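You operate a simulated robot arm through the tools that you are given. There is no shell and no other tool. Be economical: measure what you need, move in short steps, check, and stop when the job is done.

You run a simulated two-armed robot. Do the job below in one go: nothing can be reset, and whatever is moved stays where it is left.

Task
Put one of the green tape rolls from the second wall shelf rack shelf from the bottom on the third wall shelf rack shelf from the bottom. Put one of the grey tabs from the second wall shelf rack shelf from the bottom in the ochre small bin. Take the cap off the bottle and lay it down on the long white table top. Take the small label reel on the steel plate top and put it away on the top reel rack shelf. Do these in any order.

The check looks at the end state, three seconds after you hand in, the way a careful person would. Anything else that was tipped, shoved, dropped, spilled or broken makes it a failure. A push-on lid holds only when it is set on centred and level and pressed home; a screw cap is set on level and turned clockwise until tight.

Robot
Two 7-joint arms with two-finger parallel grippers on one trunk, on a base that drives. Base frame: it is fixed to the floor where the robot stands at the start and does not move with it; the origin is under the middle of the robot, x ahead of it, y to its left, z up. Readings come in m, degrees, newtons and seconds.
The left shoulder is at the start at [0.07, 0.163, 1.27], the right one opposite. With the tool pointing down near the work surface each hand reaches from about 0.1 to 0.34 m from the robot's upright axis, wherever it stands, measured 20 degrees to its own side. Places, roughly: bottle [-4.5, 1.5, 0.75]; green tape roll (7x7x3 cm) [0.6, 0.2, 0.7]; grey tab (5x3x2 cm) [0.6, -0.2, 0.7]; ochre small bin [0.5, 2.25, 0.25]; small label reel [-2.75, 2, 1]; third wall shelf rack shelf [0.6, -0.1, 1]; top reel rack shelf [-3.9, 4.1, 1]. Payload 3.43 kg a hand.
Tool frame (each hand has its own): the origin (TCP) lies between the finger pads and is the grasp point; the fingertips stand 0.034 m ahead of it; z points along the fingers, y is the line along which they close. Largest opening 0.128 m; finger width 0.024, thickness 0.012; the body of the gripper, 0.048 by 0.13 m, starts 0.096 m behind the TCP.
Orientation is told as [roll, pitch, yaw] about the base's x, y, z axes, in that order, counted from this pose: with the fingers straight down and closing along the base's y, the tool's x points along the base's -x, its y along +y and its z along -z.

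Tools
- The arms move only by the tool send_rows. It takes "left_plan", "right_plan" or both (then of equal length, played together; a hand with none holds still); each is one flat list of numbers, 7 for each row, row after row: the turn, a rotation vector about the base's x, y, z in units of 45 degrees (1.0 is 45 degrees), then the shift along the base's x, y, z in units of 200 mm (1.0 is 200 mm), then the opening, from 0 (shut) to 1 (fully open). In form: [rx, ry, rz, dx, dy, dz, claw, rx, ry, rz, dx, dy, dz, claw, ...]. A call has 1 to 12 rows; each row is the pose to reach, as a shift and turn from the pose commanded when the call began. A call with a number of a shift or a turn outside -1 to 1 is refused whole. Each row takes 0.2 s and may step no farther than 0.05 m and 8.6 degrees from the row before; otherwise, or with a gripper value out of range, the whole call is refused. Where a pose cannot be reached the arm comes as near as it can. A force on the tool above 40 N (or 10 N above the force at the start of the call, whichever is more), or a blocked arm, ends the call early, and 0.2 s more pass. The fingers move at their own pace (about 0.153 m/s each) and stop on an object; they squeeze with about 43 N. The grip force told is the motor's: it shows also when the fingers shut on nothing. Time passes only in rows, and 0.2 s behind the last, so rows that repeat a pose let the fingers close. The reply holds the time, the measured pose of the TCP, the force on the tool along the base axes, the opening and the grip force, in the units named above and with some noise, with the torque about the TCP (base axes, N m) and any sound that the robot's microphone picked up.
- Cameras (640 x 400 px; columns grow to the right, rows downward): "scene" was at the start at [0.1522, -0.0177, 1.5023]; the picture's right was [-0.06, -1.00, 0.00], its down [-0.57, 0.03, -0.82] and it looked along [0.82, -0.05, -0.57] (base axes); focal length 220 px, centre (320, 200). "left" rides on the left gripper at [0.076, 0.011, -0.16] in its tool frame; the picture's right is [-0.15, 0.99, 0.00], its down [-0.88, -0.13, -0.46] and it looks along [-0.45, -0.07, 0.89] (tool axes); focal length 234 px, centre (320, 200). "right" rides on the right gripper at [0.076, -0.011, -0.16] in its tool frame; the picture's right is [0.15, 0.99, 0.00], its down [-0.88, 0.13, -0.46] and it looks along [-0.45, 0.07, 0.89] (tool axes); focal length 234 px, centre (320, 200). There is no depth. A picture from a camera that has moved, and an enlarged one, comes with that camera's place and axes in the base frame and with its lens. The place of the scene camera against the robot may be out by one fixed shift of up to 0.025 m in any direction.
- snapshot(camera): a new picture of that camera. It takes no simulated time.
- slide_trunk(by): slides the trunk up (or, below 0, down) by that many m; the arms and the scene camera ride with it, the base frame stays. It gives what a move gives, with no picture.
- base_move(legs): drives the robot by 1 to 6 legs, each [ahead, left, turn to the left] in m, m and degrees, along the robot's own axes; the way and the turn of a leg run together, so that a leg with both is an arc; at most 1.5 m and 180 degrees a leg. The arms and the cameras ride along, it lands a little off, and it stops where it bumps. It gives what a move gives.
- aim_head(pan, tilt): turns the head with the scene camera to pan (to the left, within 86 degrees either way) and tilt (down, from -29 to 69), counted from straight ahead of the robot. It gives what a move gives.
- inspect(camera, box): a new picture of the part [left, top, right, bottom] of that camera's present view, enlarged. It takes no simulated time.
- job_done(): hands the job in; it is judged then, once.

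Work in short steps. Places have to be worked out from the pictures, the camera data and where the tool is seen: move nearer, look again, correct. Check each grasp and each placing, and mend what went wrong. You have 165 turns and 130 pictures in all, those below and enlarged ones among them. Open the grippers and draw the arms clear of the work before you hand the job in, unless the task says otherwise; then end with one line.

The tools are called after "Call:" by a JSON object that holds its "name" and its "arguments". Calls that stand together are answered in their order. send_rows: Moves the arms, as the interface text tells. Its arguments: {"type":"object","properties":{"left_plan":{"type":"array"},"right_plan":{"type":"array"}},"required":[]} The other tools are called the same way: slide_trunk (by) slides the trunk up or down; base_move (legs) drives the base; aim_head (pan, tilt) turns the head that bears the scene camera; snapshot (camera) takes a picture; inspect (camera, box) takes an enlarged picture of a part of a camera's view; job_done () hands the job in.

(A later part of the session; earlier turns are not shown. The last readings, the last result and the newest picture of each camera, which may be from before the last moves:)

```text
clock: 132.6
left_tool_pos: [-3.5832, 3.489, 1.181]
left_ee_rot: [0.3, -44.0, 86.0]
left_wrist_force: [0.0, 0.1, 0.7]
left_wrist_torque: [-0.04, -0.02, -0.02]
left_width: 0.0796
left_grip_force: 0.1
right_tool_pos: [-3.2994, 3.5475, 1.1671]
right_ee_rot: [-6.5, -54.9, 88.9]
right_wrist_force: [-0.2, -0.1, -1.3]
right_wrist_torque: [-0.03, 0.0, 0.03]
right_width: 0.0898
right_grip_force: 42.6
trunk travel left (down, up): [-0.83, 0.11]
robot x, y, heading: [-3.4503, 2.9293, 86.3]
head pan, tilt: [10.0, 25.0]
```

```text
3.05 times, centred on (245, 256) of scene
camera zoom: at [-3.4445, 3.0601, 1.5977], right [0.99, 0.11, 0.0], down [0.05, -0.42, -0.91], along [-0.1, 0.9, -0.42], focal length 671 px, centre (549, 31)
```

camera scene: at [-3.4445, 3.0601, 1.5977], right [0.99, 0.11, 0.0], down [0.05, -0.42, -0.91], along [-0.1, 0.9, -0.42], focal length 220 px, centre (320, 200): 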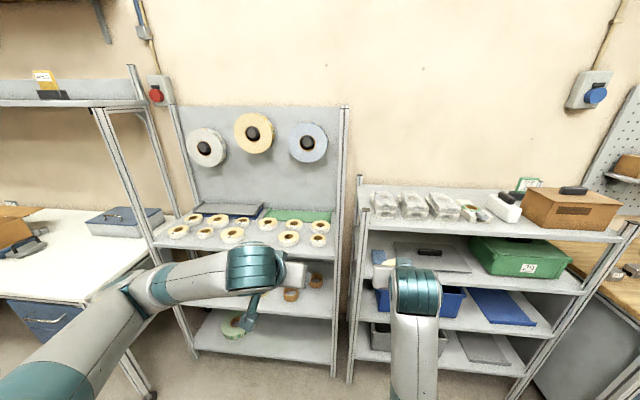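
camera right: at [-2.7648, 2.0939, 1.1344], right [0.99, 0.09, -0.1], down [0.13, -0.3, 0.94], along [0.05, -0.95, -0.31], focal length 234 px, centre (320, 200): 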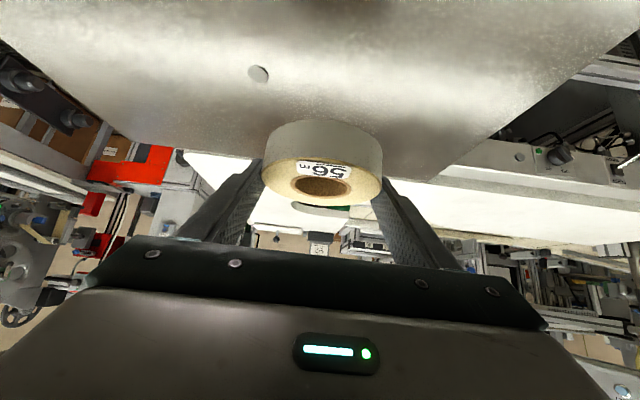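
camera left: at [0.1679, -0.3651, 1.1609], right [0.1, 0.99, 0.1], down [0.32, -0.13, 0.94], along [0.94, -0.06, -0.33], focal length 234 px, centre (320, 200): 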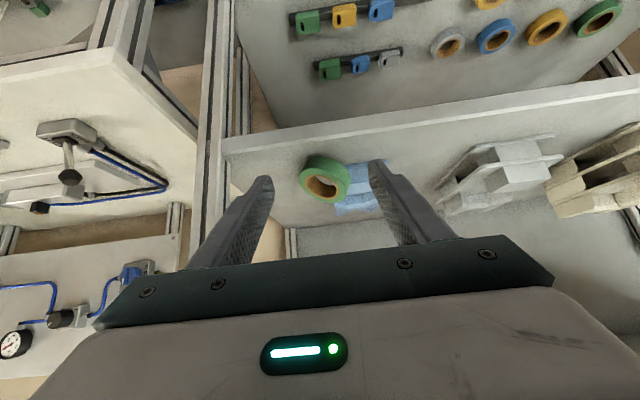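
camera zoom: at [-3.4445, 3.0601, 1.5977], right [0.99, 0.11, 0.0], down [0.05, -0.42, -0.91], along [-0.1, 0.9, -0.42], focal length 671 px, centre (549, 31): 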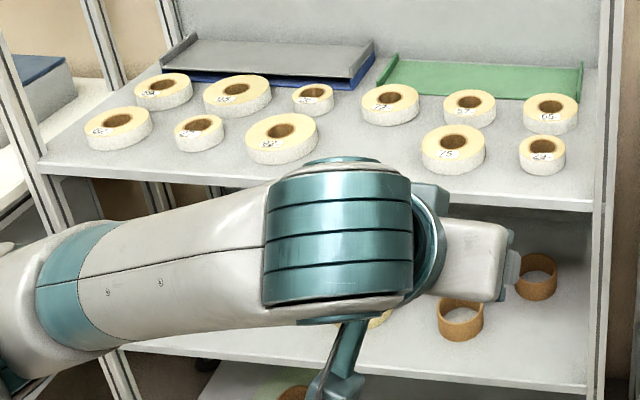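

There is a clear gap in the front row at about (-3.81, 3.9), roughly 15 cm wide. I'll shift left 0.5 m, straighten the heading, and correct the hand's orientation to pitch -45°, roll 0.

Call:
{"name": "base_move", "arguments": {"legs": [[0, 0, 3.8], [0, 0.5, 0]]}}

Call:
{"name": "send_rows", "arguments": {"right_plan": [-0.11, 0.045, 0.065, 0, 0, 0, 0.6, -0.222, 0.09, 0.13, 0, 0, 0, 0.6, -0.222, 0.09, 0.13, 0, 0, 0, 0.6]}}

Call:
{"name": "snapshot", "arguments": {"camera": "right"}}

```text
clock: 136.0
left_tool_pos: [-4.1217, 3.4783, 1.1819]
left_ee_rot: [0.3, -43.9, 90.2]
left_wrist_force: [0.5, 0.3, 0.0]
left_wrist_torque: [-0.04, -0.02, 0.01]
left_width: 0.0795
left_grip_force: 0.1
right_tool_pos: [-3.8441, 3.5573, 1.1676]
right_ee_rot: [-6.3, -54.9, 92.7]
right_wrist_force: [-0.1, -0.3, -1.9]
right_wrist_torque: [0.0, 0.01, 0.02]
right_width: 0.09
right_grip_force: 42.6
trunk travel left (down, up): [-0.83, 0.11]
robot x, y, heading: [-3.9516, 2.9317, 90.3]
head pan, tilt: [10.0, 25.0]
```

```text
clock: 137.0
left_tool_pos: [-4.1217, 3.4783, 1.1819]
left_ee_rot: [0.4, -44.1, 90.1]
left_wrist_force: [0.0, -0.2, 0.2]
left_wrist_torque: [-0.01, 0.01, 0.04]
left_width: 0.0794
left_grip_force: 0.0
right_tool_pos: [-3.8161, 3.5613, 1.1605]
right_ee_rot: [-3.7, -44.9, 94.5]
right_wrist_force: [-0.1, 0.1, -2.3]
right_wrist_torque: [0.01, -0.02, 0.05]
right_width: 0.0898
right_grip_force: 42.9
trunk travel left (down, up): [-0.83, 0.11]
robot x, y, heading: [-3.952, 2.9331, 89.9]
head pan, tilt: [10.0, 25.0]
stopped in row 3 (right hand): the arm was blocked; the commanded pose is now the measured one
```

```text
71 pictures are left
camera right: at [-3.8034, 3.3962, 1.2203], right [-0.98, -0.14, -0.15], down [-0.18, 0.3, 0.94], along [-0.08, 0.95, -0.31], focal length 234 px, centre (320, 200)
```

right: 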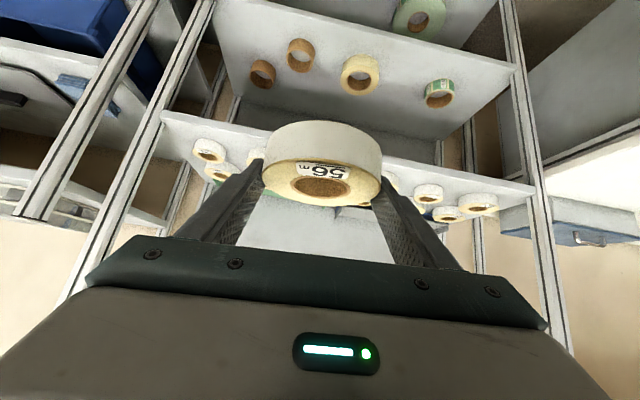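

The arm's fold was limiting it, so I'll extend forward 0.15 m while removing the leftover roll and yaw.

Call:
{"name": "send_rows", "arguments": {"right_plan": [0, 0.0, 0, 0, 0.2, 0, 0.6, 0, 0.02, -0.015, 0, 0.4, 0, 0.6, 0, 0.04, -0.03, 0, 0.6, 0, 0.6, 0, 0.058, -0.042, 0, 0.75, -0.05, 0.6, 0, 0.058, -0.042, 0, 0.75, -0.05, 0.6]}}

Call:
{"name": "snapshot", "arguments": {"camera": "right"}}

Call:
{"name": "snapshot", "arguments": {"camera": "scene"}}

```text
clock: 138.2
left_tool_pos: [-4.1213, 3.4775, 1.1818]
left_ee_rot: [0.4, -44.1, 90.2]
left_wrist_force: [-0.4, -0.4, 0.3]
left_wrist_torque: [0.01, -0.03, 0.0]
left_width: 0.0797
left_grip_force: 0.1
right_tool_pos: [-3.8181, 3.7108, 1.1508]
right_ee_rot: [0.3, -44.9, 89.9]
right_wrist_force: [0.0, 0.1, -1.2]
right_wrist_torque: [0.01, -0.04, 0.0]
right_width: 0.0897
right_grip_force: 43.1
trunk travel left (down, up): [-0.83, 0.11]
robot x, y, heading: [-3.9506, 2.9254, 90.1]
head pan, tilt: [10.0, 25.0]
```

```text
70 pictures are left
camera right: at [-3.8069, 3.5457, 1.2092], right [-0.99, -0.1, -0.1], down [-0.13, 0.3, 0.95], along [-0.07, 0.95, -0.31], focal length 234 px, centre (320, 200)
```

right: 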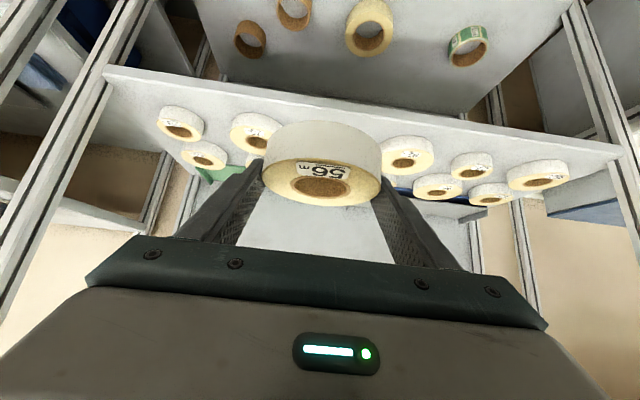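

```text
69 pictures are left
camera scene: at [-3.9548, 3.0583, 1.5978], right [0.98, 0.18, 0.0], down [0.07, -0.42, -0.91], along [-0.16, 0.89, -0.42], focal length 220 px, centre (320, 200)
```

scene: 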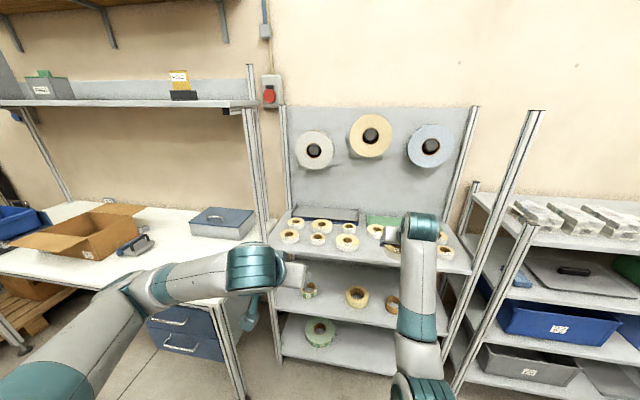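

The gap in the front row is centred near x≈-3.839, y≈3.845 (shelf front edge ≈3.797). I'll move above it at height and verify.

Call:
{"name": "send_rows", "arguments": {"right_plan": [0, 0, 0, -0.05, 0.2, -0.05, 0.6, 0, 0, 0, -0.1, 0.4, -0.1, 0.6, 0, 0, 0, -0.105, 0.6, -0.15, 0.6, 0, 0, 0, -0.105, 0.67, -0.25, 0.6, 0, 0, 0, -0.105, 0.67, -0.25, 0.6]}}

Call:
{"name": "snapshot", "arguments": {"camera": "right"}}

```text
clock: 139.4
left_tool_pos: [-4.1215, 3.4778, 1.1817]
left_ee_rot: [0.2, -44.1, 90.1]
left_wrist_force: [0.1, -0.1, 0.2]
left_wrist_torque: [-0.02, 0.02, 0.01]
left_width: 0.0797
left_grip_force: 0.0
right_tool_pos: [-3.8407, 3.8457, 1.0997]
right_ee_rot: [0.1, -44.9, 90.0]
right_wrist_force: [0.3, -0.1, -1.0]
right_wrist_torque: [-0.03, -0.01, 0.0]
right_width: 0.0898
right_grip_force: 43.2
trunk travel left (down, up): [-0.83, 0.11]
robot x, y, heading: [-3.9523, 2.931, 90.6]
head pan, tilt: [10.0, 25.0]
```

```text
68 pictures are left
camera right: at [-3.829, 3.6788, 1.1591], right [-0.99, -0.1, -0.1], down [-0.13, 0.3, 0.95], along [-0.07, 0.95, -0.31], focal length 234 px, centre (320, 200)
```

right: 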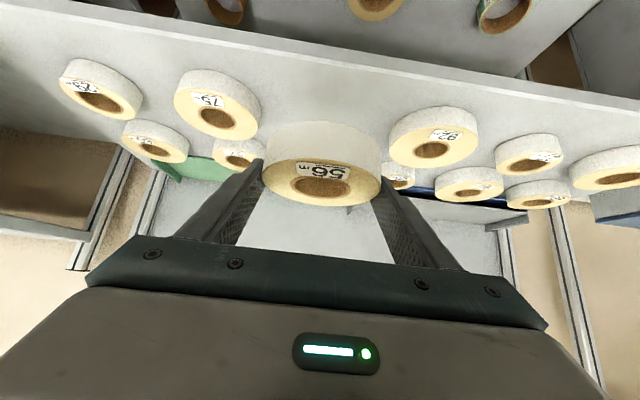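

Refined estimate: shelf z≈0.98, front edge y≈3.82, front-row reels at y≈3.90. I'll go 3.3 cm further and descend partway.

Call:
{"name": "send_rows", "arguments": {"right_plan": [0, 0, 0, -0.01, 0.165, 0, 0.6, 0, 0, 0, -0.01, 0.165, -0.15, 0.6, 0, 0, 0, -0.01, 0.165, -0.25, 0.6, 0, 0, 0, -0.01, 0.165, -0.25, 0.6]}}

Call:
{"name": "snapshot", "arguments": {"camera": "right"}}

```text
clock: 140.4
left_tool_pos: [-4.1223, 3.4789, 1.182]
left_ee_rot: [0.3, -44.0, 90.1]
left_wrist_force: [0.6, 0.5, -0.6]
left_wrist_torque: [0.01, 0.0, 0.04]
left_width: 0.0793
left_grip_force: 0.2
right_tool_pos: [-3.8415, 3.8775, 1.0481]
right_ee_rot: [0.2, -45.1, 89.8]
right_wrist_force: [0.0, -0.3, -1.1]
right_wrist_torque: [-0.01, -0.03, -0.01]
right_width: 0.0901
right_grip_force: 43.1
trunk travel left (down, up): [-0.83, 0.11]
robot x, y, heading: [-3.9533, 2.9303, 90.2]
head pan, tilt: [10.0, 25.0]
```

```text
67 pictures are left
camera right: at [-3.831, 3.7116, 1.1074], right [-0.99, -0.1, -0.1], down [-0.13, 0.3, 0.94], along [-0.07, 0.95, -0.31], focal length 234 px, centre (320, 200)
```

right: 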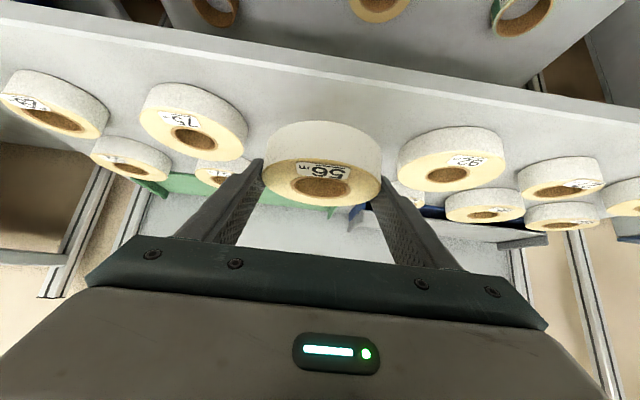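

Centred in the gap. I'll descend until contact.

Call:
{"name": "send_rows", "arguments": {"right_plan": [0, 0, 0, 0, 0, -0.08, 0.6, 0, 0, 0, 0, 0, -0.13, 0.6, 0, 0, 0, 0, 0, -0.17, 0.6, 0, 0, 0, 0, 0, -0.17, 0.6]}}

Call:
{"name": "snapshot", "arguments": {"camera": "right"}}

```text
clock: 141.4
left_tool_pos: [-4.1217, 3.4792, 1.1814]
left_ee_rot: [0.5, -44.0, 90.1]
left_wrist_force: [-0.5, 0.0, 0.0]
left_wrist_torque: [-0.04, -0.02, 0.0]
left_width: 0.0797
left_grip_force: 0.1
right_tool_pos: [-3.8431, 3.8772, 1.015]
right_ee_rot: [0.2, -45.1, 89.9]
right_wrist_force: [-0.5, 0.0, -1.3]
right_wrist_torque: [0.02, 0.02, -0.03]
right_width: 0.0901
right_grip_force: 42.9
trunk travel left (down, up): [-0.83, 0.11]
robot x, y, heading: [-3.9523, 2.9317, 90.1]
head pan, tilt: [10.0, 25.0]
```

```text
66 pictures are left
camera right: at [-3.8316, 3.7124, 1.0744], right [-0.99, -0.11, -0.1], down [-0.13, 0.3, 0.94], along [-0.07, 0.95, -0.31], focal length 234 px, centre (320, 200)
```

right: 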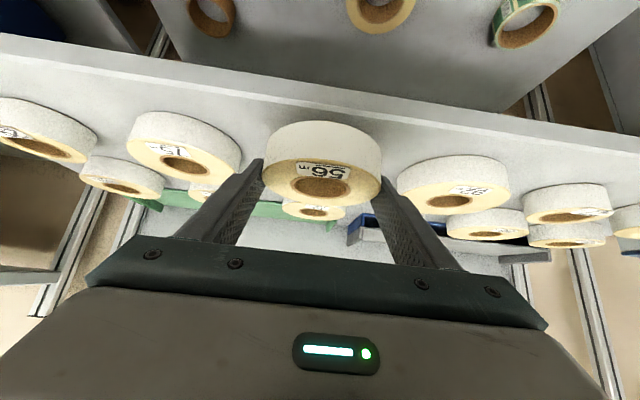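

Call:
{"name": "send_rows", "arguments": {"right_plan": [0, 0, 0, 0, 0, -0.03, 0.6, 0, 0, 0, 0, 0, -0.055, 0.6, 0, 0, 0, 0, 0, -0.075, 0.6, 0, 0, 0, 0, 0, -0.075, 0.6]}}

```text
clock: 142.4
left_tool_pos: [-4.122, 3.4793, 1.1818]
left_ee_rot: [0.3, -44.0, 90.1]
left_wrist_force: [0.5, -0.6, 0.5]
left_wrist_torque: [0.05, 0.01, 0.0]
left_width: 0.0796
left_grip_force: 0.1
right_tool_pos: [-3.8425, 3.8777, 1.0009]
right_ee_rot: [0.1, -45.1, 89.9]
right_wrist_force: [1.0, 0.9, -1.9]
right_wrist_torque: [-0.03, -0.01, -0.03]
right_width: 0.0897
right_grip_force: 43.2
trunk travel left (down, up): [-0.83, 0.11]
robot x, y, heading: [-3.9492, 2.9294, 90.3]
head pan, tilt: [10.0, 25.0]
```

No contact yet, so I'll continue lower.

Call:
{"name": "send_rows", "arguments": {"right_plan": [0, 0, 0, 0, 0, -0.03, 0.6, 0, 0, 0, 0, 0, -0.06, 0.6, 0, 0, 0, 0, 0, -0.09, 0.6, 0, 0, 0, 0, 0, -0.09, 0.6]}}

Call:
{"name": "snapshot", "arguments": {"camera": "right"}}

```text
clock: 143.4
left_tool_pos: [-4.1221, 3.4775, 1.1817]
left_ee_rot: [0.2, -44.1, 90.1]
left_wrist_force: [0.3, -0.8, -0.3]
left_wrist_torque: [-0.01, -0.02, 0.01]
left_width: 0.0794
left_grip_force: 0.1
right_tool_pos: [-3.8418, 3.8771, 0.9842]
right_ee_rot: [0.1, -45.2, 89.9]
right_wrist_force: [-0.4, 0.5, 5.2]
right_wrist_torque: [-0.12, -0.27, 0.02]
right_width: 0.0901
right_grip_force: 43.4
trunk travel left (down, up): [-0.83, 0.11]
robot x, y, heading: [-3.953, 2.9293, 90.3]
head pan, tilt: [10.0, 25.0]
```

```text
65 pictures are left
camera right: at [-3.8313, 3.7118, 1.0439], right [-0.99, -0.1, -0.1], down [-0.13, 0.3, 0.95], along [-0.07, 0.95, -0.31], focal length 234 px, centre (320, 200)
```

right: 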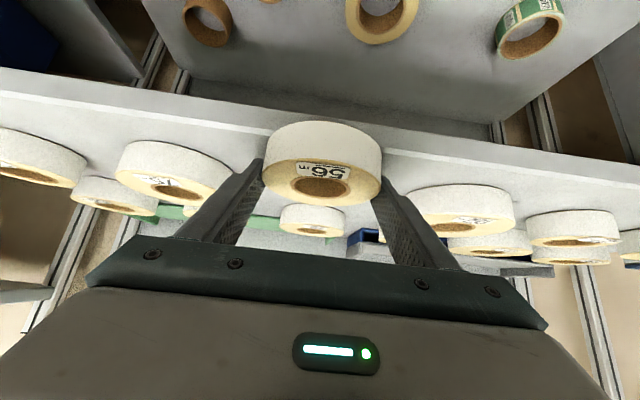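

Contact at TCP z 0.984 (shelf ≈0.95). At that height the reel's front would sit right at the shelf edge, with the other front reels ~5 cm deeper. I'll lift, go 4.5 cm further in, and lower again.

Call:
{"name": "send_rows", "arguments": {"right_plan": [0, 0, 0, 0, 0, 0.06, 0.6, 0, 0, 0, 0, 0, 0.12, 0.6, 0, 0, 0, -0.02, 0.12, 0.12, 0.6, 0, 0, 0, -0.02, 0.235, 0.12, 0.6, 0, 0, 0, -0.02, 0.235, 0.06, 0.6, 0, 0, 0, -0.02, 0.235, 0.02, 0.6, 0, 0, 0, -0.02, 0.235, 0.02, 0.6]}}

Call:
{"name": "snapshot", "arguments": {"camera": "right"}}

```text
clock: 145.0
left_tool_pos: [-4.1207, 3.4789, 1.1816]
left_ee_rot: [0.2, -44.0, 90.1]
left_wrist_force: [0.2, -0.2, 0.0]
left_wrist_torque: [-0.01, -0.02, -0.02]
left_width: 0.0794
left_grip_force: 0.1
right_tool_pos: [-3.8399, 3.9015, 0.9989]
right_ee_rot: [0.2, -45.0, 89.9]
right_wrist_force: [-0.7, -0.7, -1.3]
right_wrist_torque: [-0.01, 0.04, -0.01]
right_width: 0.0902
right_grip_force: 42.7
right hand out of reach, approached as far as the arm can: row 4, 5, 6, 7
trunk travel left (down, up): [-0.83, 0.11]
robot x, y, heading: [-3.9505, 2.9294, 90.2]
head pan, tilt: [10.0, 25.0]
```

```text
64 pictures are left
camera right: at [-3.8288, 3.7369, 1.0575], right [-0.99, -0.1, -0.1], down [-0.13, 0.3, 0.95], along [-0.07, 0.95, -0.31], focal length 234 px, centre (320, 200)
```

right: 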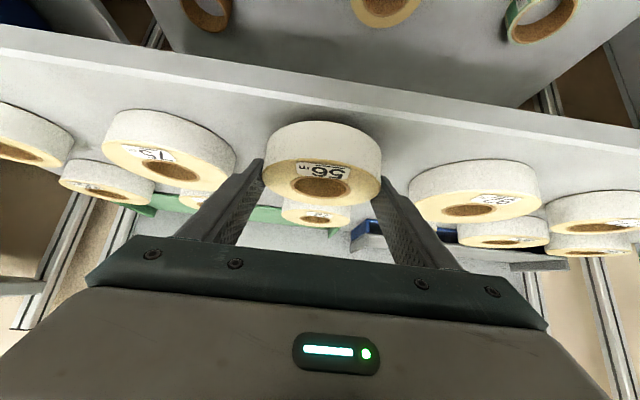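

Reach limit. I'll lift, drive the base 8 cm ahead, and re-check.

Call:
{"name": "send_rows", "arguments": {"right_plan": [0, 0, 0, 0, -0.1, 0.1, 0.6, 0, 0, 0, 0, -0.2, 0.25, 0.6, 0, 0, 0, 0, -0.2, 0.35, 0.6, 0, 0, 0, 0, -0.2, 0.35, 0.6]}}

Call:
{"name": "base_move", "arguments": {"legs": [[0.09, 0, 0]]}}

Call:
{"name": "snapshot", "arguments": {"camera": "right"}}

```text
clock: 146.0
left_tool_pos: [-4.1214, 3.4787, 1.181]
left_ee_rot: [0.3, -44.0, 90.2]
left_wrist_force: [-0.3, -0.4, -0.1]
left_wrist_torque: [-0.03, 0.02, 0.03]
left_width: 0.0795
left_grip_force: 0.1
right_tool_pos: [-3.8519, 3.9114, 1.063]
right_ee_rot: [0.2, -44.9, 90.0]
right_wrist_force: [0.6, -0.3, -1.4]
right_wrist_torque: [-0.05, -0.03, 0.02]
right_width: 0.0899
right_grip_force: 42.7
right hand out of reach, approached as far as the arm can: row 1, 2, 3, 4
trunk travel left (down, up): [-0.83, 0.11]
robot x, y, heading: [-3.9508, 2.9296, 90.1]
head pan, tilt: [10.0, 25.0]
```

```text
clock: 147.1
left_tool_pos: [-4.1244, 3.5665, 1.1815]
left_ee_rot: [0.3, -44.1, 90.2]
left_wrist_force: [0.1, -0.7, -0.4]
left_wrist_torque: [-0.02, -0.01, 0.0]
left_width: 0.0794
left_grip_force: 0.1
right_tool_pos: [-3.8546, 4.0015, 1.0638]
right_ee_rot: [0.2, -45.1, 90.1]
right_wrist_force: [-0.6, -1.4, -0.9]
right_wrist_torque: [-0.01, 0.0, -0.04]
right_width: 0.0897
right_grip_force: 42.9
trunk travel left (down, up): [-0.83, 0.11]
robot x, y, heading: [-3.9519, 3.0207, 90.4]
head pan, tilt: [10.0, 25.0]
```

```text
63 pictures are left
camera right: at [-3.8435, 3.8353, 1.1227], right [-0.99, -0.11, -0.1], down [-0.13, 0.3, 0.95], along [-0.07, 0.95, -0.31], focal length 234 px, centre (320, 200)
```

right: 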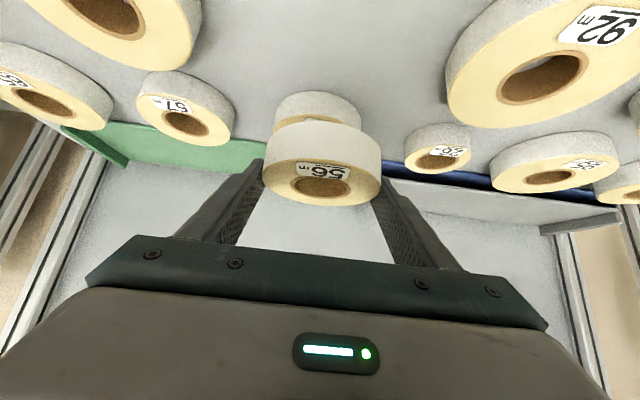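

Now reachable. I'll pull back to y≈3.92 at this height and verify before lowering.

Call:
{"name": "send_rows", "arguments": {"right_plan": [0, 0, 0, 0, -0.2, 0, 0.6, 0, 0, 0, 0.02, -0.4, 0, 0.6, 0, 0, 0, 0.03, -0.4, 0, 0.6]}}

Call:
{"name": "snapshot", "arguments": {"camera": "right"}}

```text
clock: 147.9
left_tool_pos: [-4.1229, 3.5694, 1.1799]
left_ee_rot: [0.3, -44.1, 90.3]
left_wrist_force: [-0.2, -0.8, -0.1]
left_wrist_torque: [-0.02, -0.01, 0.01]
left_width: 0.0792
left_grip_force: 0.1
right_tool_pos: [-3.8636, 4.0, 1.0489]
right_ee_rot: [0.2, -44.8, 90.0]
right_wrist_force: [0.8, 1.1, -1.9]
right_wrist_torque: [0.01, 0.01, -0.03]
right_width: 0.0898
right_grip_force: 42.7
right hand out of reach, approached as far as the arm can: row 1, 2, 3
trunk travel left (down, up): [-0.83, 0.11]
robot x, y, heading: [-3.95, 3.0203, 90.3]
head pan, tilt: [10.0, 25.0]
```

```text
62 pictures are left
camera right: at [-3.8521, 3.8343, 1.109], right [-0.99, -0.11, -0.1], down [-0.13, 0.3, 0.94], along [-0.07, 0.95, -0.31], focal length 234 px, centre (320, 200)
```

right: 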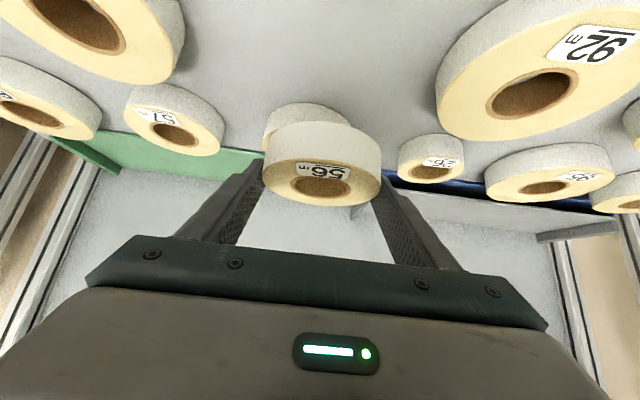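

The solver seems stuck near a straight-arm pose. I'll lift and pull back more strongly to unfold it.

Call:
{"name": "send_rows", "arguments": {"right_plan": [0, 0, 0, 0, 0, 0.2, 0.6, 0, 0, 0, 0, -0.1, 0.35, 0.6, 0, 0, 0, 0, -0.3, 0.35, 0.6, 0, 0, 0, 0, -0.5, 0.35, 0.6, 0, 0, 0, 0, -0.6, 0.35, 0.6]}}

Call:
{"name": "snapshot", "arguments": {"camera": "scene"}}

```text
clock: 149.1
left_tool_pos: [-4.123, 3.5682, 1.1816]
left_ee_rot: [0.3, -43.9, 90.3]
left_wrist_force: [-0.1, -0.1, -0.4]
left_wrist_torque: [0.01, -0.02, 0.0]
left_width: 0.0792
left_grip_force: 0.1
right_tool_pos: [-3.8817, 4.0041, 1.1137]
right_ee_rot: [0.2, -44.9, 90.2]
right_wrist_force: [0.1, 0.1, -1.2]
right_wrist_torque: [-0.01, 0.01, 0.0]
right_width: 0.0903
right_grip_force: 42.6
right hand out of reach, approached as far as the arm can: row 1, 2, 3, 4, 5
trunk travel left (down, up): [-0.83, 0.11]
robot x, y, heading: [-3.9535, 3.0187, 90.4]
head pan, tilt: [10.0, 25.0]
```

```text
61 pictures are left
camera scene: at [-3.9558, 3.1493, 1.5977], right [0.98, 0.18, 0.0], down [0.08, -0.42, -0.91], along [-0.16, 0.89, -0.42], focal length 220 px, centre (320, 200)
```

scene: 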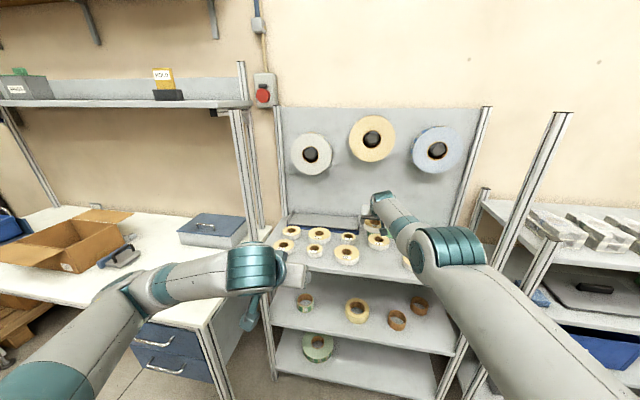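

The arm is nearly straight. I'll try a longer inward motion with a lateral component to bend the elbow again, staying well above the reels.

Call:
{"name": "send_rows", "arguments": {"right_plan": [0, 0, 0, 0.1, -0.1, 0.1, 0.6, 0, 0, 0, 0.2, -0.25, 0.15, 0.6, 0, 0, 0, 0.2, -0.4, 0.15, 0.6, 0, 0, 0, 0.2, -0.55, 0.15, 0.6, 0, 0, 0, 0.2, -0.7, 0.15, 0.6, 0, 0, 0, 0.2, -0.85, 0.15, 0.6, 0, 0, 0, 0.2, -1.0, 0.15, 0.6, 0, 0, 0, 0.2, -1.0, 0.15, 0.6]}}

```text
clock: 150.9
left_tool_pos: [-4.1235, 3.5683, 1.1809]
left_ee_rot: [0.3, -44.0, 90.1]
left_wrist_force: [-0.3, 0.2, -0.1]
left_wrist_torque: [-0.01, 0.0, 0.04]
left_width: 0.0795
left_grip_force: 0.0
right_tool_pos: [-3.8885, 4.0038, 1.1369]
right_ee_rot: [0.1, -44.9, 89.9]
right_wrist_force: [-0.1, -0.2, -1.5]
right_wrist_torque: [0.01, 0.01, -0.03]
right_width: 0.09
right_grip_force: 42.7
right hand out of reach, approached as far as the arm can: row 1, 2, 3, 4, 5, 6, 7, 8
trunk travel left (down, up): [-0.83, 0.11]
robot x, y, heading: [-3.9529, 3.0196, 90.3]
head pan, tilt: [10.0, 25.0]
```

It's stuck at full stretch. I'll back the base away for safety, then sweep the hand left and in, the direction elbow flexion works.

Call:
{"name": "base_move", "arguments": {"legs": [[-0.25, 0, 0]]}}

Call:
{"name": "send_rows", "arguments": {"right_plan": [0, 0, 0, -0.15, -0.1, 0, 0.6, 0, 0, 0, -0.3, -0.2, 0, 0.6, 0, 0, 0, -0.45, -0.3, 0, 0.6, 0, 0, 0, -0.6, -0.4, 0, 0.6, 0, 0, 0, -0.75, -0.5, 0, 0.6, 0, 0, 0, -0.9, -0.6, 0, 0.6, 0, 0, 0, -1, -0.7, 0, 0.6, 0, 0, 0, -1, -0.8, 0, 0.6]}}

```text
clock: 152.7
left_tool_pos: [-4.1234, 3.3198, 1.1809]
left_ee_rot: [0.2, -44.0, 90.4]
left_wrist_force: [0.4, 0.8, -0.4]
left_wrist_torque: [0.0, 0.02, -0.01]
left_width: 0.0795
left_grip_force: 0.0
right_tool_pos: [-3.8897, 3.7542, 1.1343]
right_ee_rot: [0.2, -44.9, 90.2]
right_wrist_force: [0.2, 0.8, -2.6]
right_wrist_torque: [0.0, 0.01, 0.03]
right_width: 0.0903
right_grip_force: 43.4
trunk travel left (down, up): [-0.83, 0.11]
robot x, y, heading: [-3.9502, 2.772, 90.2]
head pan, tilt: [10.0, 25.0]
```

```text
clock: 154.5
left_tool_pos: [-4.1232, 3.3191, 1.1827]
left_ee_rot: [0.4, -44.1, 90.3]
left_wrist_force: [0.4, -1.1, 0.6]
left_wrist_torque: [0.0, 0.02, 0.02]
left_width: 0.0792
left_grip_force: 0.1
right_tool_pos: [-4.0355, 3.7032, 1.1378]
right_ee_rot: [0.2, -44.8, 90.0]
right_wrist_force: [0.5, 0.1, -2.0]
right_wrist_torque: [-0.02, 0.0, 0.01]
right_width: 0.0902
right_grip_force: 42.6
right hand out of reach, approached as far as the arm can: row 1, 2, 3, 4, 5, 6, 7, 8
trunk travel left (down, up): [-0.83, 0.11]
robot x, y, heading: [-3.9486, 2.7672, 90.5]
head pan, tilt: [10.0, 25.0]
```

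Call:
{"name": "send_rows", "arguments": {"right_plan": [0.15, 0, 0, 0, 0, 0.1, 0.6, 0.3, 0, 0, 0, -0.1, 0.2, 0.6, 0.45, 0, 0, 0, -0.2, 0.3, 0.6, 0.45, 0, 0, 0, -0.4, 0.4, 0.6, 0.45, 0, 0, 0, -0.6, 0.5, 0.6]}}

Call:
{"name": "aim_head", "arguments": {"pan": -20, "tilt": 50}}

Call:
{"name": "snapshot", "arguments": {"camera": "scene"}}

```text
clock: 155.7
left_tool_pos: [-4.1222, 3.3171, 1.1825]
left_ee_rot: [0.3, -44.0, 90.4]
left_wrist_force: [-0.3, -0.2, 0.0]
left_wrist_torque: [0.01, 0.01, 0.02]
left_width: 0.0795
left_grip_force: 0.1
right_tool_pos: [-4.0351, 3.7524, 1.2232]
right_ee_rot: [0.1, -65.0, 90.4]
right_wrist_force: [-0.6, -1.2, -2.1]
right_wrist_torque: [0.02, 0.0, -0.03]
right_width: 0.0903
right_grip_force: 42.7
right hand out of reach, approached as far as the arm can: row 1, 2, 3, 4, 5
trunk travel left (down, up): [-0.83, 0.11]
robot x, y, heading: [-3.9525, 2.7691, 90.4]
head pan, tilt: [10.0, 25.0]
```

```text
clock: 156.7
left_tool_pos: [-4.124, 3.3172, 1.1815]
left_ee_rot: [0.3, -44.0, 90.5]
left_wrist_force: [0.0, 0.0, 0.4]
left_wrist_torque: [-0.01, 0.02, 0.01]
left_width: 0.0791
left_grip_force: 0.0
right_tool_pos: [-4.036, 3.7507, 1.2234]
right_ee_rot: [0.1, -64.9, 90.5]
right_wrist_force: [0.6, -0.8, -1.5]
right_wrist_torque: [0.01, 0.0, 0.0]
right_width: 0.09
right_grip_force: 43.1
trunk travel left (down, up): [-0.83, 0.11]
robot x, y, heading: [-3.9505, 2.7711, 90.4]
head pan, tilt: [-20.0, 50.0]
```

```text
60 pictures are left
camera scene: at [-3.9121, 2.8816, 1.5603], right [0.94, -0.33, 0.0], down [-0.26, -0.72, -0.64], along [0.22, 0.61, -0.77], focal length 220 px, centre (320, 200)
```

scene: 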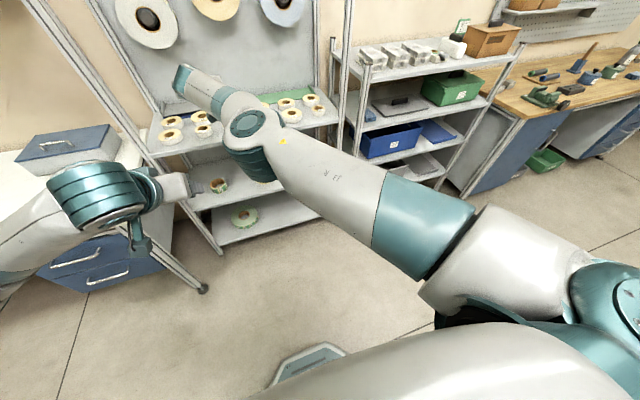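

The arm is stretched straight. I'll back off further from the rack for free space and try a sweep right and down with inward pull.

Call:
{"name": "base_move", "arguments": {"legs": [[-0.25, 0, 0]]}}

Call:
{"name": "send_rows", "arguments": {"right_plan": [-0.1, 0, 0, 0.15, -0.05, -0.1, 0.6, -0.2, 0, 0, 0.3, -0.1, -0.2, 0.6, -0.3, 0, 0, 0.45, -0.2, -0.3, 0.6, -0.4, 0, 0, 0.6, -0.3, -0.4, 0.6, -0.45, 0, 0, 0.75, -0.4, -0.5, 0.6, -0.45, 0, 0, 0.9, -0.5, -0.6, 0.6, -0.45, 0, 0, 1, -0.6, -0.7, 0.6, -0.45, 0, 0, 1, -0.7, -0.8, 0.6, -0.45, 0, 0, 1, -0.8, -0.9, 0.6]}}

```text
clock: 158.4
left_tool_pos: [-4.0437, 3.1802, 1.1826]
left_ee_rot: [0.5, -44.1, 86.3]
left_wrist_force: [-0.9, -0.8, 0.4]
left_wrist_torque: [0.01, 0.03, 0.05]
left_width: 0.0792
left_grip_force: 0.1
right_tool_pos: [-3.927, 3.6067, 1.2236]
right_ee_rot: [0.2, -65.1, 86.2]
right_wrist_force: [0.1, -0.9, -0.8]
right_wrist_torque: [-0.03, 0.02, 0.03]
right_width: 0.0902
right_grip_force: 43.8
trunk travel left (down, up): [-0.83, 0.11]
robot x, y, heading: [-3.9117, 2.6216, 86.1]
head pan, tilt: [-20.0, 50.0]
stopped in leg 1: the robot was blocked; the commanded pose is now the measured one
```

```text
clock: 160.4
left_tool_pos: [-4.0448, 3.1814, 1.1826]
left_ee_rot: [0.3, -44.0, 86.4]
left_wrist_force: [-0.6, -0.6, 1.3]
left_wrist_torque: [0.02, 0.01, 0.02]
left_width: 0.0794
left_grip_force: 0.1
right_tool_pos: [-3.7271, 3.448, 1.0438]
right_ee_rot: [-1.6, -44.8, 87.8]
right_wrist_force: [1.8, 0.6, -1.7]
right_wrist_torque: [0.02, 0.03, 0.0]
right_width: 0.09
right_grip_force: 43.3
right hand out of reach, approached as far as the arm can: row 1
trunk travel left (down, up): [-0.83, 0.11]
robot x, y, heading: [-3.9145, 2.624, 86.3]
head pan, tilt: [-20.0, 50.0]
```

Unstuck. But the base bumped something behind, so I'll move a bit ahead, straighten, and look back-left to see what's there.

Call:
{"name": "base_move", "arguments": {"legs": [[0.12, 0, 4]]}}

Call:
{"name": "aim_head", "arguments": {"pan": 86, "tilt": 40}}

Call:
{"name": "snapshot", "arguments": {"camera": "scene"}}

Call:
{"name": "snapshot", "arguments": {"camera": "right"}}

```text
clock: 161.6
left_tool_pos: [-4.0814, 3.2903, 1.181]
left_ee_rot: [0.4, -44.1, 90.5]
left_wrist_force: [-0.1, -0.3, 0.1]
left_wrist_torque: [-0.01, 0.01, -0.04]
left_width: 0.0794
left_grip_force: 0.0
right_tool_pos: [-3.7833, 3.5786, 1.0438]
right_ee_rot: [-1.7, -44.9, 92.0]
right_wrist_force: [0.6, 1.1, -2.0]
right_wrist_torque: [0.03, -0.01, -0.02]
right_width: 0.0898
right_grip_force: 42.8
trunk travel left (down, up): [-0.83, 0.11]
robot x, y, heading: [-3.9067, 2.7439, 90.7]
head pan, tilt: [-20.0, 50.0]
```

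```text
clock: 163.4
left_tool_pos: [-4.0815, 3.2928, 1.1823]
left_ee_rot: [0.4, -44.1, 90.4]
left_wrist_force: [-0.6, 0.1, 0.0]
left_wrist_torque: [0.02, -0.02, -0.04]
left_width: 0.0795
left_grip_force: 0.0
right_tool_pos: [-3.7847, 3.5806, 1.044]
right_ee_rot: [-1.7, -44.8, 92.1]
right_wrist_force: [-0.2, -0.1, -1.2]
right_wrist_torque: [0.02, 0.01, -0.04]
right_width: 0.0902
right_grip_force: 43.1
trunk travel left (down, up): [-0.83, 0.11]
robot x, y, heading: [-3.9054, 2.7422, 90.4]
head pan, tilt: [85.9, 40.0]
```

```text
59 pictures are left
camera scene: at [-3.9796, 2.7884, 1.5744], right [0.06, 1.0, 0.0], down [0.64, -0.04, -0.77], along [-0.76, 0.05, -0.64], focal length 220 px, centre (320, 200)
```

scene: 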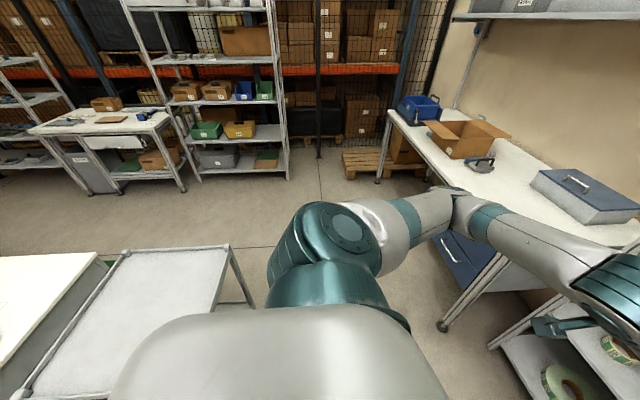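

```text
58 pictures are left
camera right: at [-3.7722, 3.415, 1.1035], right [-0.99, -0.12, -0.12], down [-0.15, 0.3, 0.94], along [-0.07, 0.95, -0.32], focal length 234 px, centre (320, 200)
```

right: 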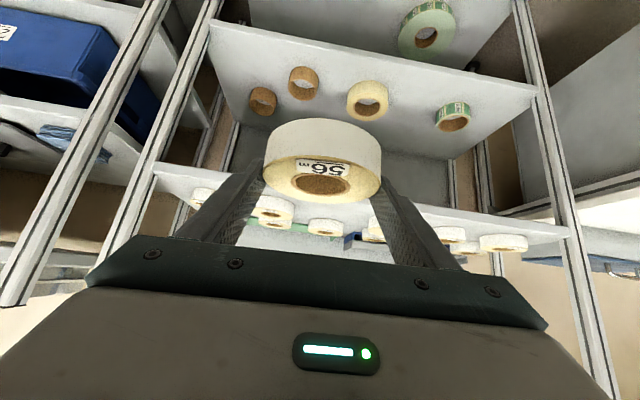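

Only an empty cart corner behind, which still seems in place. I'll level the hand, raise it slightly, and then drive ahead so the arm needn't overstretch.

Call:
{"name": "send_rows", "arguments": {"right_plan": [0, 0.013, -0.01, 0, 0, 0.15, 0.6, 0, 0.027, -0.018, 0, 0, 0.3, 0.6, 0, 0.027, -0.03, 0, 0, 0.3, 0.6]}}

Call:
{"name": "base_move", "arguments": {"legs": [[0.29, 0.06, 0]]}}

Call:
{"name": "aim_head", "arguments": {"pan": 10, "tilt": 25}}

Call:
{"name": "snapshot", "arguments": {"camera": "right"}}

```text
clock: 164.2
left_tool_pos: [-4.0802, 3.2918, 1.181]
left_ee_rot: [0.4, -44.0, 90.4]
left_wrist_force: [0.3, 0.4, 0.1]
left_wrist_torque: [0.02, 0.04, -0.02]
left_width: 0.0793
left_grip_force: 0.1
right_tool_pos: [-3.7838, 3.5792, 1.1033]
right_ee_rot: [0.0, -44.9, 89.3]
right_wrist_force: [-0.5, -0.6, -1.7]
right_wrist_torque: [0.01, -0.04, -0.01]
right_width: 0.0898
right_grip_force: 42.9
trunk travel left (down, up): [-0.83, 0.11]
robot x, y, heading: [-3.9062, 2.7462, 90.4]
head pan, tilt: [85.9, 40.0]
```

```text
clock: 166.3
left_tool_pos: [-4.1422, 3.5787, 1.1823]
left_ee_rot: [0.3, -44.1, 90.4]
left_wrist_force: [-0.1, 0.8, 0.1]
left_wrist_torque: [0.0, 0.06, 0.0]
left_width: 0.0793
left_grip_force: 0.0
right_tool_pos: [-3.8446, 3.8657, 1.1044]
right_ee_rot: [0.1, -44.9, 89.4]
right_wrist_force: [-0.5, -0.4, -1.6]
right_wrist_torque: [0.01, 0.01, 0.0]
right_width: 0.0902
right_grip_force: 42.9
trunk travel left (down, up): [-0.83, 0.11]
robot x, y, heading: [-3.9696, 3.0323, 90.5]
head pan, tilt: [85.9, 40.0]
```

```text
clock: 167.8
left_tool_pos: [-4.1435, 3.5796, 1.1816]
left_ee_rot: [0.4, -44.0, 90.4]
left_wrist_force: [0.0, 0.3, -0.1]
left_wrist_torque: [0.02, 0.03, 0.03]
left_width: 0.0794
left_grip_force: 0.1
right_tool_pos: [-3.8452, 3.8669, 1.1024]
right_ee_rot: [0.0, -44.8, 89.4]
right_wrist_force: [-0.4, 0.0, -2.5]
right_wrist_torque: [0.0, 0.02, 0.02]
right_width: 0.09
right_grip_force: 43.2
trunk travel left (down, up): [-0.83, 0.11]
robot x, y, heading: [-3.9705, 3.0334, 90.4]
head pan, tilt: [10.0, 25.0]
```

```text
57 pictures are left
camera right: at [-3.8365, 3.7016, 1.1632], right [-0.99, -0.09, -0.1], down [-0.13, 0.3, 0.94], along [-0.06, 0.95, -0.31], focal length 234 px, centre (320, 200)
```

right: 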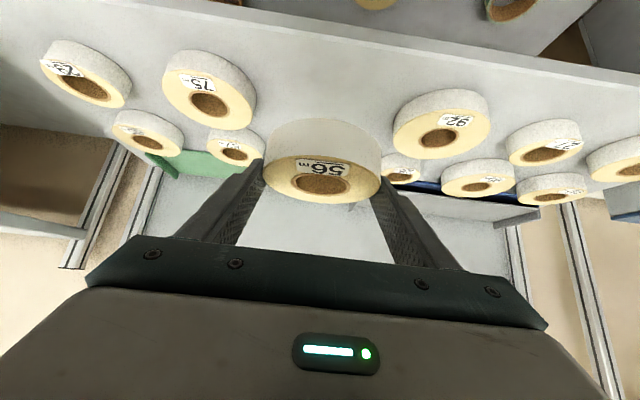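

Front row is at y≈3.945, gap mid x≈-3.85, shelf edge ≈3.85–3.867. I'll target TCP (-3.849, 3.926), then lower to just above contact.

Call:
{"name": "send_rows", "arguments": {"right_plan": [0, 0, 0, -0.01, 0.15, 0, 0.6, 0, 0, 0, -0.02, 0.3, 0, 0.6, 0, 0, 0, -0.02, 0.3, -0.2, 0.6, 0, 0, 0, -0.02, 0.3, -0.4, 0.6, 0, 0, 0, -0.02, 0.3, -0.52, 0.6, 0, 0, 0, -0.02, 0.3, -0.52, 0.6]}}

Call:
{"name": "snapshot", "arguments": {"camera": "right"}}

```text
clock: 169.2
left_tool_pos: [-4.1433, 3.5798, 1.1819]
left_ee_rot: [0.4, -44.0, 90.4]
left_wrist_force: [0.7, -0.6, -0.3]
left_wrist_torque: [0.0, 0.06, 0.01]
left_width: 0.0795
left_grip_force: 0.1
right_tool_pos: [-3.8484, 3.9261, 0.9996]
right_ee_rot: [0.1, -44.9, 89.5]
right_wrist_force: [-0.2, 0.4, -1.1]
right_wrist_torque: [-0.04, 0.0, -0.03]
right_width: 0.0895
right_grip_force: 43.4
trunk travel left (down, up): [-0.83, 0.11]
robot x, y, heading: [-3.969, 3.0291, 90.1]
head pan, tilt: [10.0, 25.0]
```

```text
56 pictures are left
camera right: at [-3.8399, 3.7605, 1.0596], right [-0.99, -0.09, -0.1], down [-0.13, 0.3, 0.94], along [-0.06, 0.95, -0.31], focal length 234 px, centre (320, 200)
```

right: 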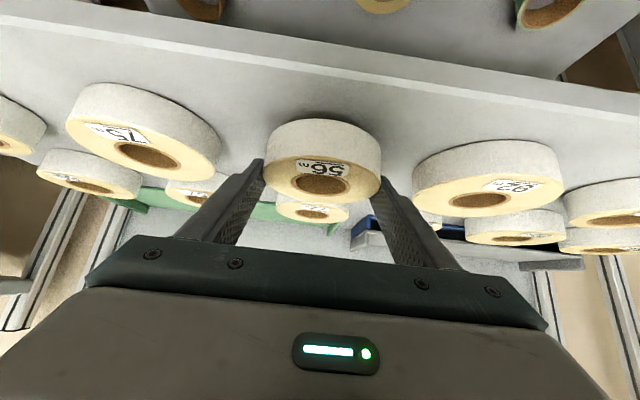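

Well aligned with the front row. I'll lower the last ~1.6 cm to contact and then release.

Call:
{"name": "send_rows", "arguments": {"right_plan": [0, 0, 0, 0, 0, -0.04, 0.6, 0, 0, 0, 0, 0, -0.07, 0.6, 0, 0, 0, 0, 0, -0.085, 0.6, 0, 0, 0, 0, 0, -0.085, 0.6]}}

```text
clock: 170.2
left_tool_pos: [-4.1436, 3.5775, 1.1822]
left_ee_rot: [0.4, -44.1, 90.4]
left_wrist_force: [0.6, -0.1, -1.0]
left_wrist_torque: [-0.01, 0.02, 0.0]
left_width: 0.0792
left_grip_force: 0.1
right_tool_pos: [-3.85, 3.9279, 0.9874]
right_ee_rot: [0.0, -45.2, 89.4]
right_wrist_force: [2.7, 7.7, 19.2]
right_wrist_torque: [-0.47, -0.22, 0.19]
right_width: 0.0901
right_grip_force: 43.1
trunk travel left (down, up): [-0.83, 0.11]
robot x, y, heading: [-3.9714, 3.0341, 90.3]
head pan, tilt: [10.0, 25.0]
```

The reel is in firm contact with the shelf. I'll ease up 3 mm, open modestly, and rise straight up before retreating.

Call:
{"name": "send_rows", "arguments": {"right_plan": [0, 0, 0, 0, 0, 0.02, 0.65, 0, 0, 0, 0, 0, 0.02, 0.78, 0, 0, 0, 0, 0, 0.02, 0.82, 0, 0, 0, 0, 0, 0.02, 0.82, 0, 0, 0, 0, -0.02, 0.15, 0.82, 0, 0, 0, 0, -0.08, 0.35, 0.82, 0, 0, 0, 0, -0.2, 0.45, 0.82, 0, 0, 0, 0, -0.35, 0.5, 0.82]}}

Call:
{"name": "snapshot", "arguments": {"camera": "right"}}

```text
clock: 171.9
left_tool_pos: [-4.1428, 3.578, 1.1815]
left_ee_rot: [0.3, -44.1, 90.4]
left_wrist_force: [0.9, -0.2, -0.1]
left_wrist_torque: [0.01, 0.0, -0.01]
left_width: 0.0793
left_grip_force: 0.1
right_tool_pos: [-3.85, 3.8549, 1.0827]
right_ee_rot: [0.0, -44.8, 89.3]
right_wrist_force: [0.1, 0.1, 0.7]
right_wrist_torque: [0.03, -0.02, 0.0]
right_width: 0.1052
right_grip_force: 0.0
trunk travel left (down, up): [-0.83, 0.11]
robot x, y, heading: [-3.9705, 3.0342, 90.5]
head pan, tilt: [10.0, 25.0]
```

```text
55 pictures are left
camera right: at [-3.8409, 3.6892, 1.1425], right [-0.99, -0.09, -0.1], down [-0.13, 0.3, 0.94], along [-0.06, 0.95, -0.31], focal length 234 px, centre (320, 200)
```

right: 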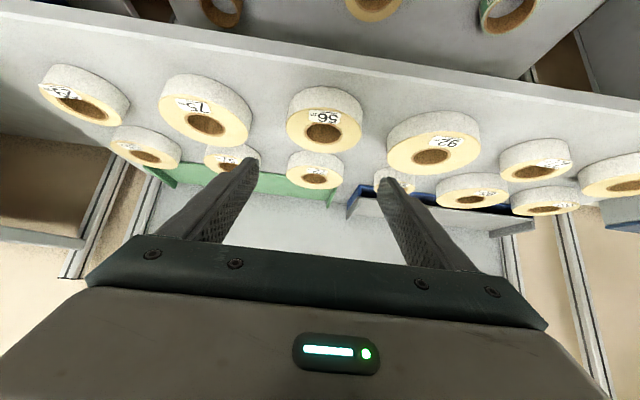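

The reel lies flat in the front row of the top shelf. Now I'll retract, back off, and turn to find the bottle near (-4.5, 1.5).

Call:
{"name": "send_rows", "arguments": {"right_plan": [0, 0, 0, 0, -0.2, 0.1, 0.6, 0, 0, 0, 0, -0.4, 0.2, 0.6, 0, 0, 0, 0, -0.6, 0.3, 0.6]}}

Call:
{"name": "base_move", "arguments": {"legs": [[-0.2, 0, 0], [0, -0.3, 0], [0, 0, -175]]}}

Call:
{"name": "aim_head", "arguments": {"pan": -25, "tilt": 30}}

Call:
{"name": "snapshot", "arguments": {"camera": "scene"}}

```text
clock: 172.8
left_tool_pos: [-4.1426, 3.5786, 1.1815]
left_ee_rot: [0.4, -44.1, 90.4]
left_wrist_force: [-0.3, -0.7, 0.3]
left_wrist_torque: [0.02, 0.0, 0.0]
left_width: 0.0794
left_grip_force: 0.0
right_tool_pos: [-3.8517, 3.7353, 1.1439]
right_ee_rot: [0.1, -44.8, 89.4]
right_wrist_force: [-0.3, 0.0, -0.7]
right_wrist_torque: [-0.01, -0.04, 0.01]
right_width: 0.0769
right_grip_force: 0.0
trunk travel left (down, up): [-0.83, 0.11]
robot x, y, heading: [-3.9699, 3.0299, 90.3]
head pan, tilt: [10.0, 25.0]
```

```text
clock: 183.2
left_tool_pos: [-3.4316, 2.3076, 1.1823]
left_ee_rot: [0.4, -44.0, -83.9]
left_wrist_force: [-0.4, -0.5, -0.1]
left_wrist_torque: [0.07, 0.04, 0.0]
left_width: 0.0797
left_grip_force: 0.0
right_tool_pos: [-3.7077, 2.122, 1.1433]
right_ee_rot: [-0.1, -44.8, -85.0]
right_wrist_force: [-0.2, 0.1, 0.2]
right_wrist_torque: [0.0, -0.03, -0.01]
right_width: 0.0765
right_grip_force: 0.0
trunk travel left (down, up): [-0.83, 0.11]
robot x, y, heading: [-3.6585, 2.8326, -84.0]
head pan, tilt: [10.0, 25.0]
```

```text
clock: 184.2
left_tool_pos: [-3.4326, 2.3087, 1.181]
left_ee_rot: [0.4, -44.0, -84.0]
left_wrist_force: [1.3, 0.4, -0.6]
left_wrist_torque: [0.01, 0.02, 0.0]
left_width: 0.0794
left_grip_force: 0.1
right_tool_pos: [-3.708, 2.1219, 1.1434]
right_ee_rot: [0.1, -44.8, -85.0]
right_wrist_force: [-0.6, -0.3, 0.0]
right_wrist_torque: [0.0, 0.0, 0.01]
right_width: 0.0768
right_grip_force: 0.0
trunk travel left (down, up): [-0.83, 0.11]
robot x, y, heading: [-3.6583, 2.8337, -83.9]
head pan, tilt: [-25.0, 30.0]
```

```text
54 pictures are left
camera scene: at [-3.6678, 2.6871, 1.5898], right [-0.95, 0.32, 0.0], down [0.16, 0.47, -0.87], along [-0.28, -0.82, -0.5], focal length 220 px, centre (320, 200)
```

scene: 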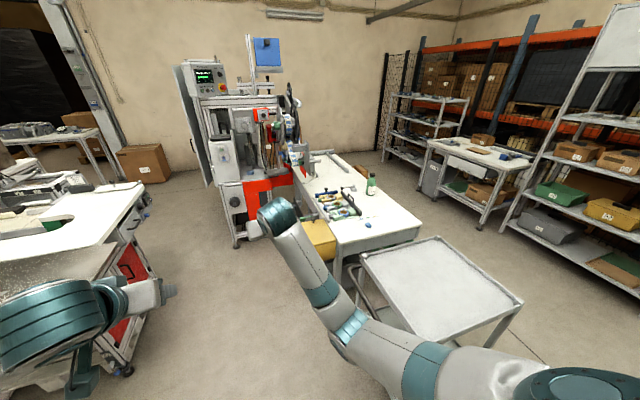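

The bottle stands on the long white table near its right edge, at about (-4.52, 1.4), and an empty cart stands at the table's end. The right side of the table is open, so I'll go around: slide right at y≈2.83 to x≈-5.5, then advance and turn to face +x.

Call:
{"name": "base_move", "arguments": {"legs": [[0, 0, -6], [0, -1.2, 0], [0, -0.65, 0]]}}

Call:
{"name": "aim_head", "arguments": {"pan": 15, "tilt": 35}}

Call:
{"name": "snapshot", "arguments": {"camera": "scene"}}

```text
clock: 194.0
left_tool_pos: [-5.3499, 2.3163, 1.1819]
left_ee_rot: [0.4, -44.1, -92.0]
left_wrist_force: [0.2, -0.3, 0.2]
left_wrist_torque: [-0.01, -0.01, -0.01]
left_width: 0.0796
left_grip_force: 0.1
right_tool_pos: [-5.65, 2.1718, 1.1421]
right_ee_rot: [0.0, -44.7, -93.2]
right_wrist_force: [-1.1, -0.6, -0.2]
right_wrist_torque: [0.01, 0.03, -0.03]
right_width: 0.0766
right_grip_force: 0.0
trunk travel left (down, up): [-0.83, 0.11]
robot x, y, heading: [-5.5008, 2.8675, -92.0]
head pan, tilt: [-25.0, 30.0]
```

```text
clock: 195.1
left_tool_pos: [-5.3522, 2.3171, 1.1816]
left_ee_rot: [0.4, -44.0, -92.1]
left_wrist_force: [1.3, 0.0, 0.3]
left_wrist_torque: [0.02, 0.01, -0.02]
left_width: 0.0795
left_grip_force: 0.0
right_tool_pos: [-5.6491, 2.1724, 1.1434]
right_ee_rot: [0.0, -44.9, -93.2]
right_wrist_force: [0.0, -0.5, -0.8]
right_wrist_torque: [0.0, -0.06, -0.01]
right_width: 0.0768
right_grip_force: 0.1
trunk travel left (down, up): [-0.83, 0.11]
robot x, y, heading: [-5.5, 2.8674, -92.2]
head pan, tilt: [15.0, 35.0]
```

```text
53 pictures are left
camera scene: at [-5.4675, 2.7225, 1.582], right [-0.97, -0.22, 0.0], down [-0.13, 0.56, -0.82], along [0.18, -0.8, -0.57], focal length 220 px, centre (320, 200)
```

scene: 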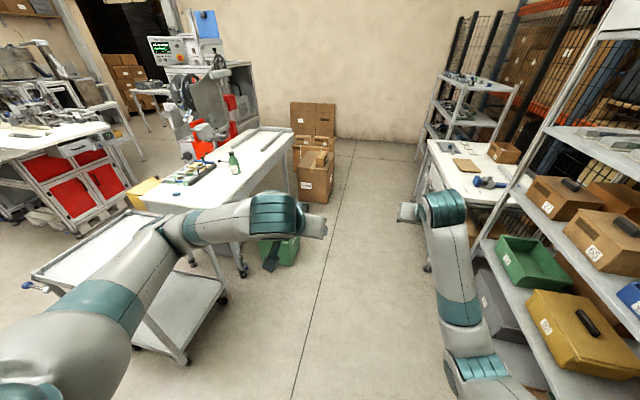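

The corridor is wide. I'll drive ahead 1.42 m and turn left to face the table.

Call:
{"name": "base_move", "arguments": {"legs": [[1.42, 0, 0], [0, 0, 92]]}}

Call:
{"name": "aim_head", "arguments": {"pan": 0, "tilt": 35}}

Call:
{"name": "snapshot", "arguments": {"camera": "scene"}}

```text
clock: 206.0
left_tool_pos: [-4.9867, 1.6615, 1.1816]
left_ee_rot: [0.4, -44.0, 3.1]
left_wrist_force: [0.0, -0.2, 0.0]
left_wrist_torque: [0.01, 0.01, -0.02]
left_width: 0.0793
left_grip_force: 0.0
right_tool_pos: [-4.8176, 1.3769, 1.1434]
right_ee_rot: [0.1, -44.8, 2.1]
right_wrist_force: [0.0, 1.1, 0.2]
right_wrist_torque: [-0.03, -0.04, 0.0]
right_width: 0.0763
right_grip_force: 0.2
trunk travel left (down, up): [-0.83, 0.11]
robot x, y, heading: [-5.5274, 1.4587, 3.2]
head pan, tilt: [15.0, 35.0]
```

```text
clock: 206.8
left_tool_pos: [-4.9876, 1.6603, 1.1826]
left_ee_rot: [0.3, -44.0, 3.1]
left_wrist_force: [0.5, -1.0, 0.1]
left_wrist_torque: [0.04, 0.0, 0.01]
left_width: 0.0794
left_grip_force: 0.1
right_tool_pos: [-4.8158, 1.3757, 1.145]
right_ee_rot: [0.1, -44.8, 2.1]
right_wrist_force: [0.6, 0.3, -0.3]
right_wrist_torque: [0.02, -0.01, -0.02]
right_width: 0.077
right_grip_force: 0.0
trunk travel left (down, up): [-0.83, 0.11]
robot x, y, heading: [-5.5291, 1.463, 3.3]
head pan, tilt: [0.0, 35.0]
```

```text
52 pictures are left
camera scene: at [-5.3743, 1.4582, 1.582], right [0.06, -1.0, 0.0], down [-0.57, -0.03, -0.82], along [0.82, 0.05, -0.57], focal length 220 px, centre (320, 200)
```

scene: 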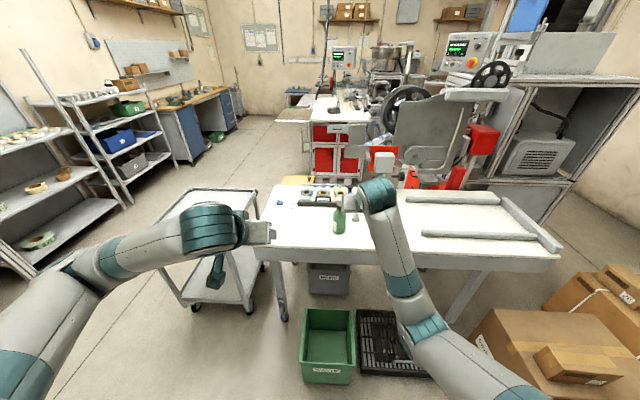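

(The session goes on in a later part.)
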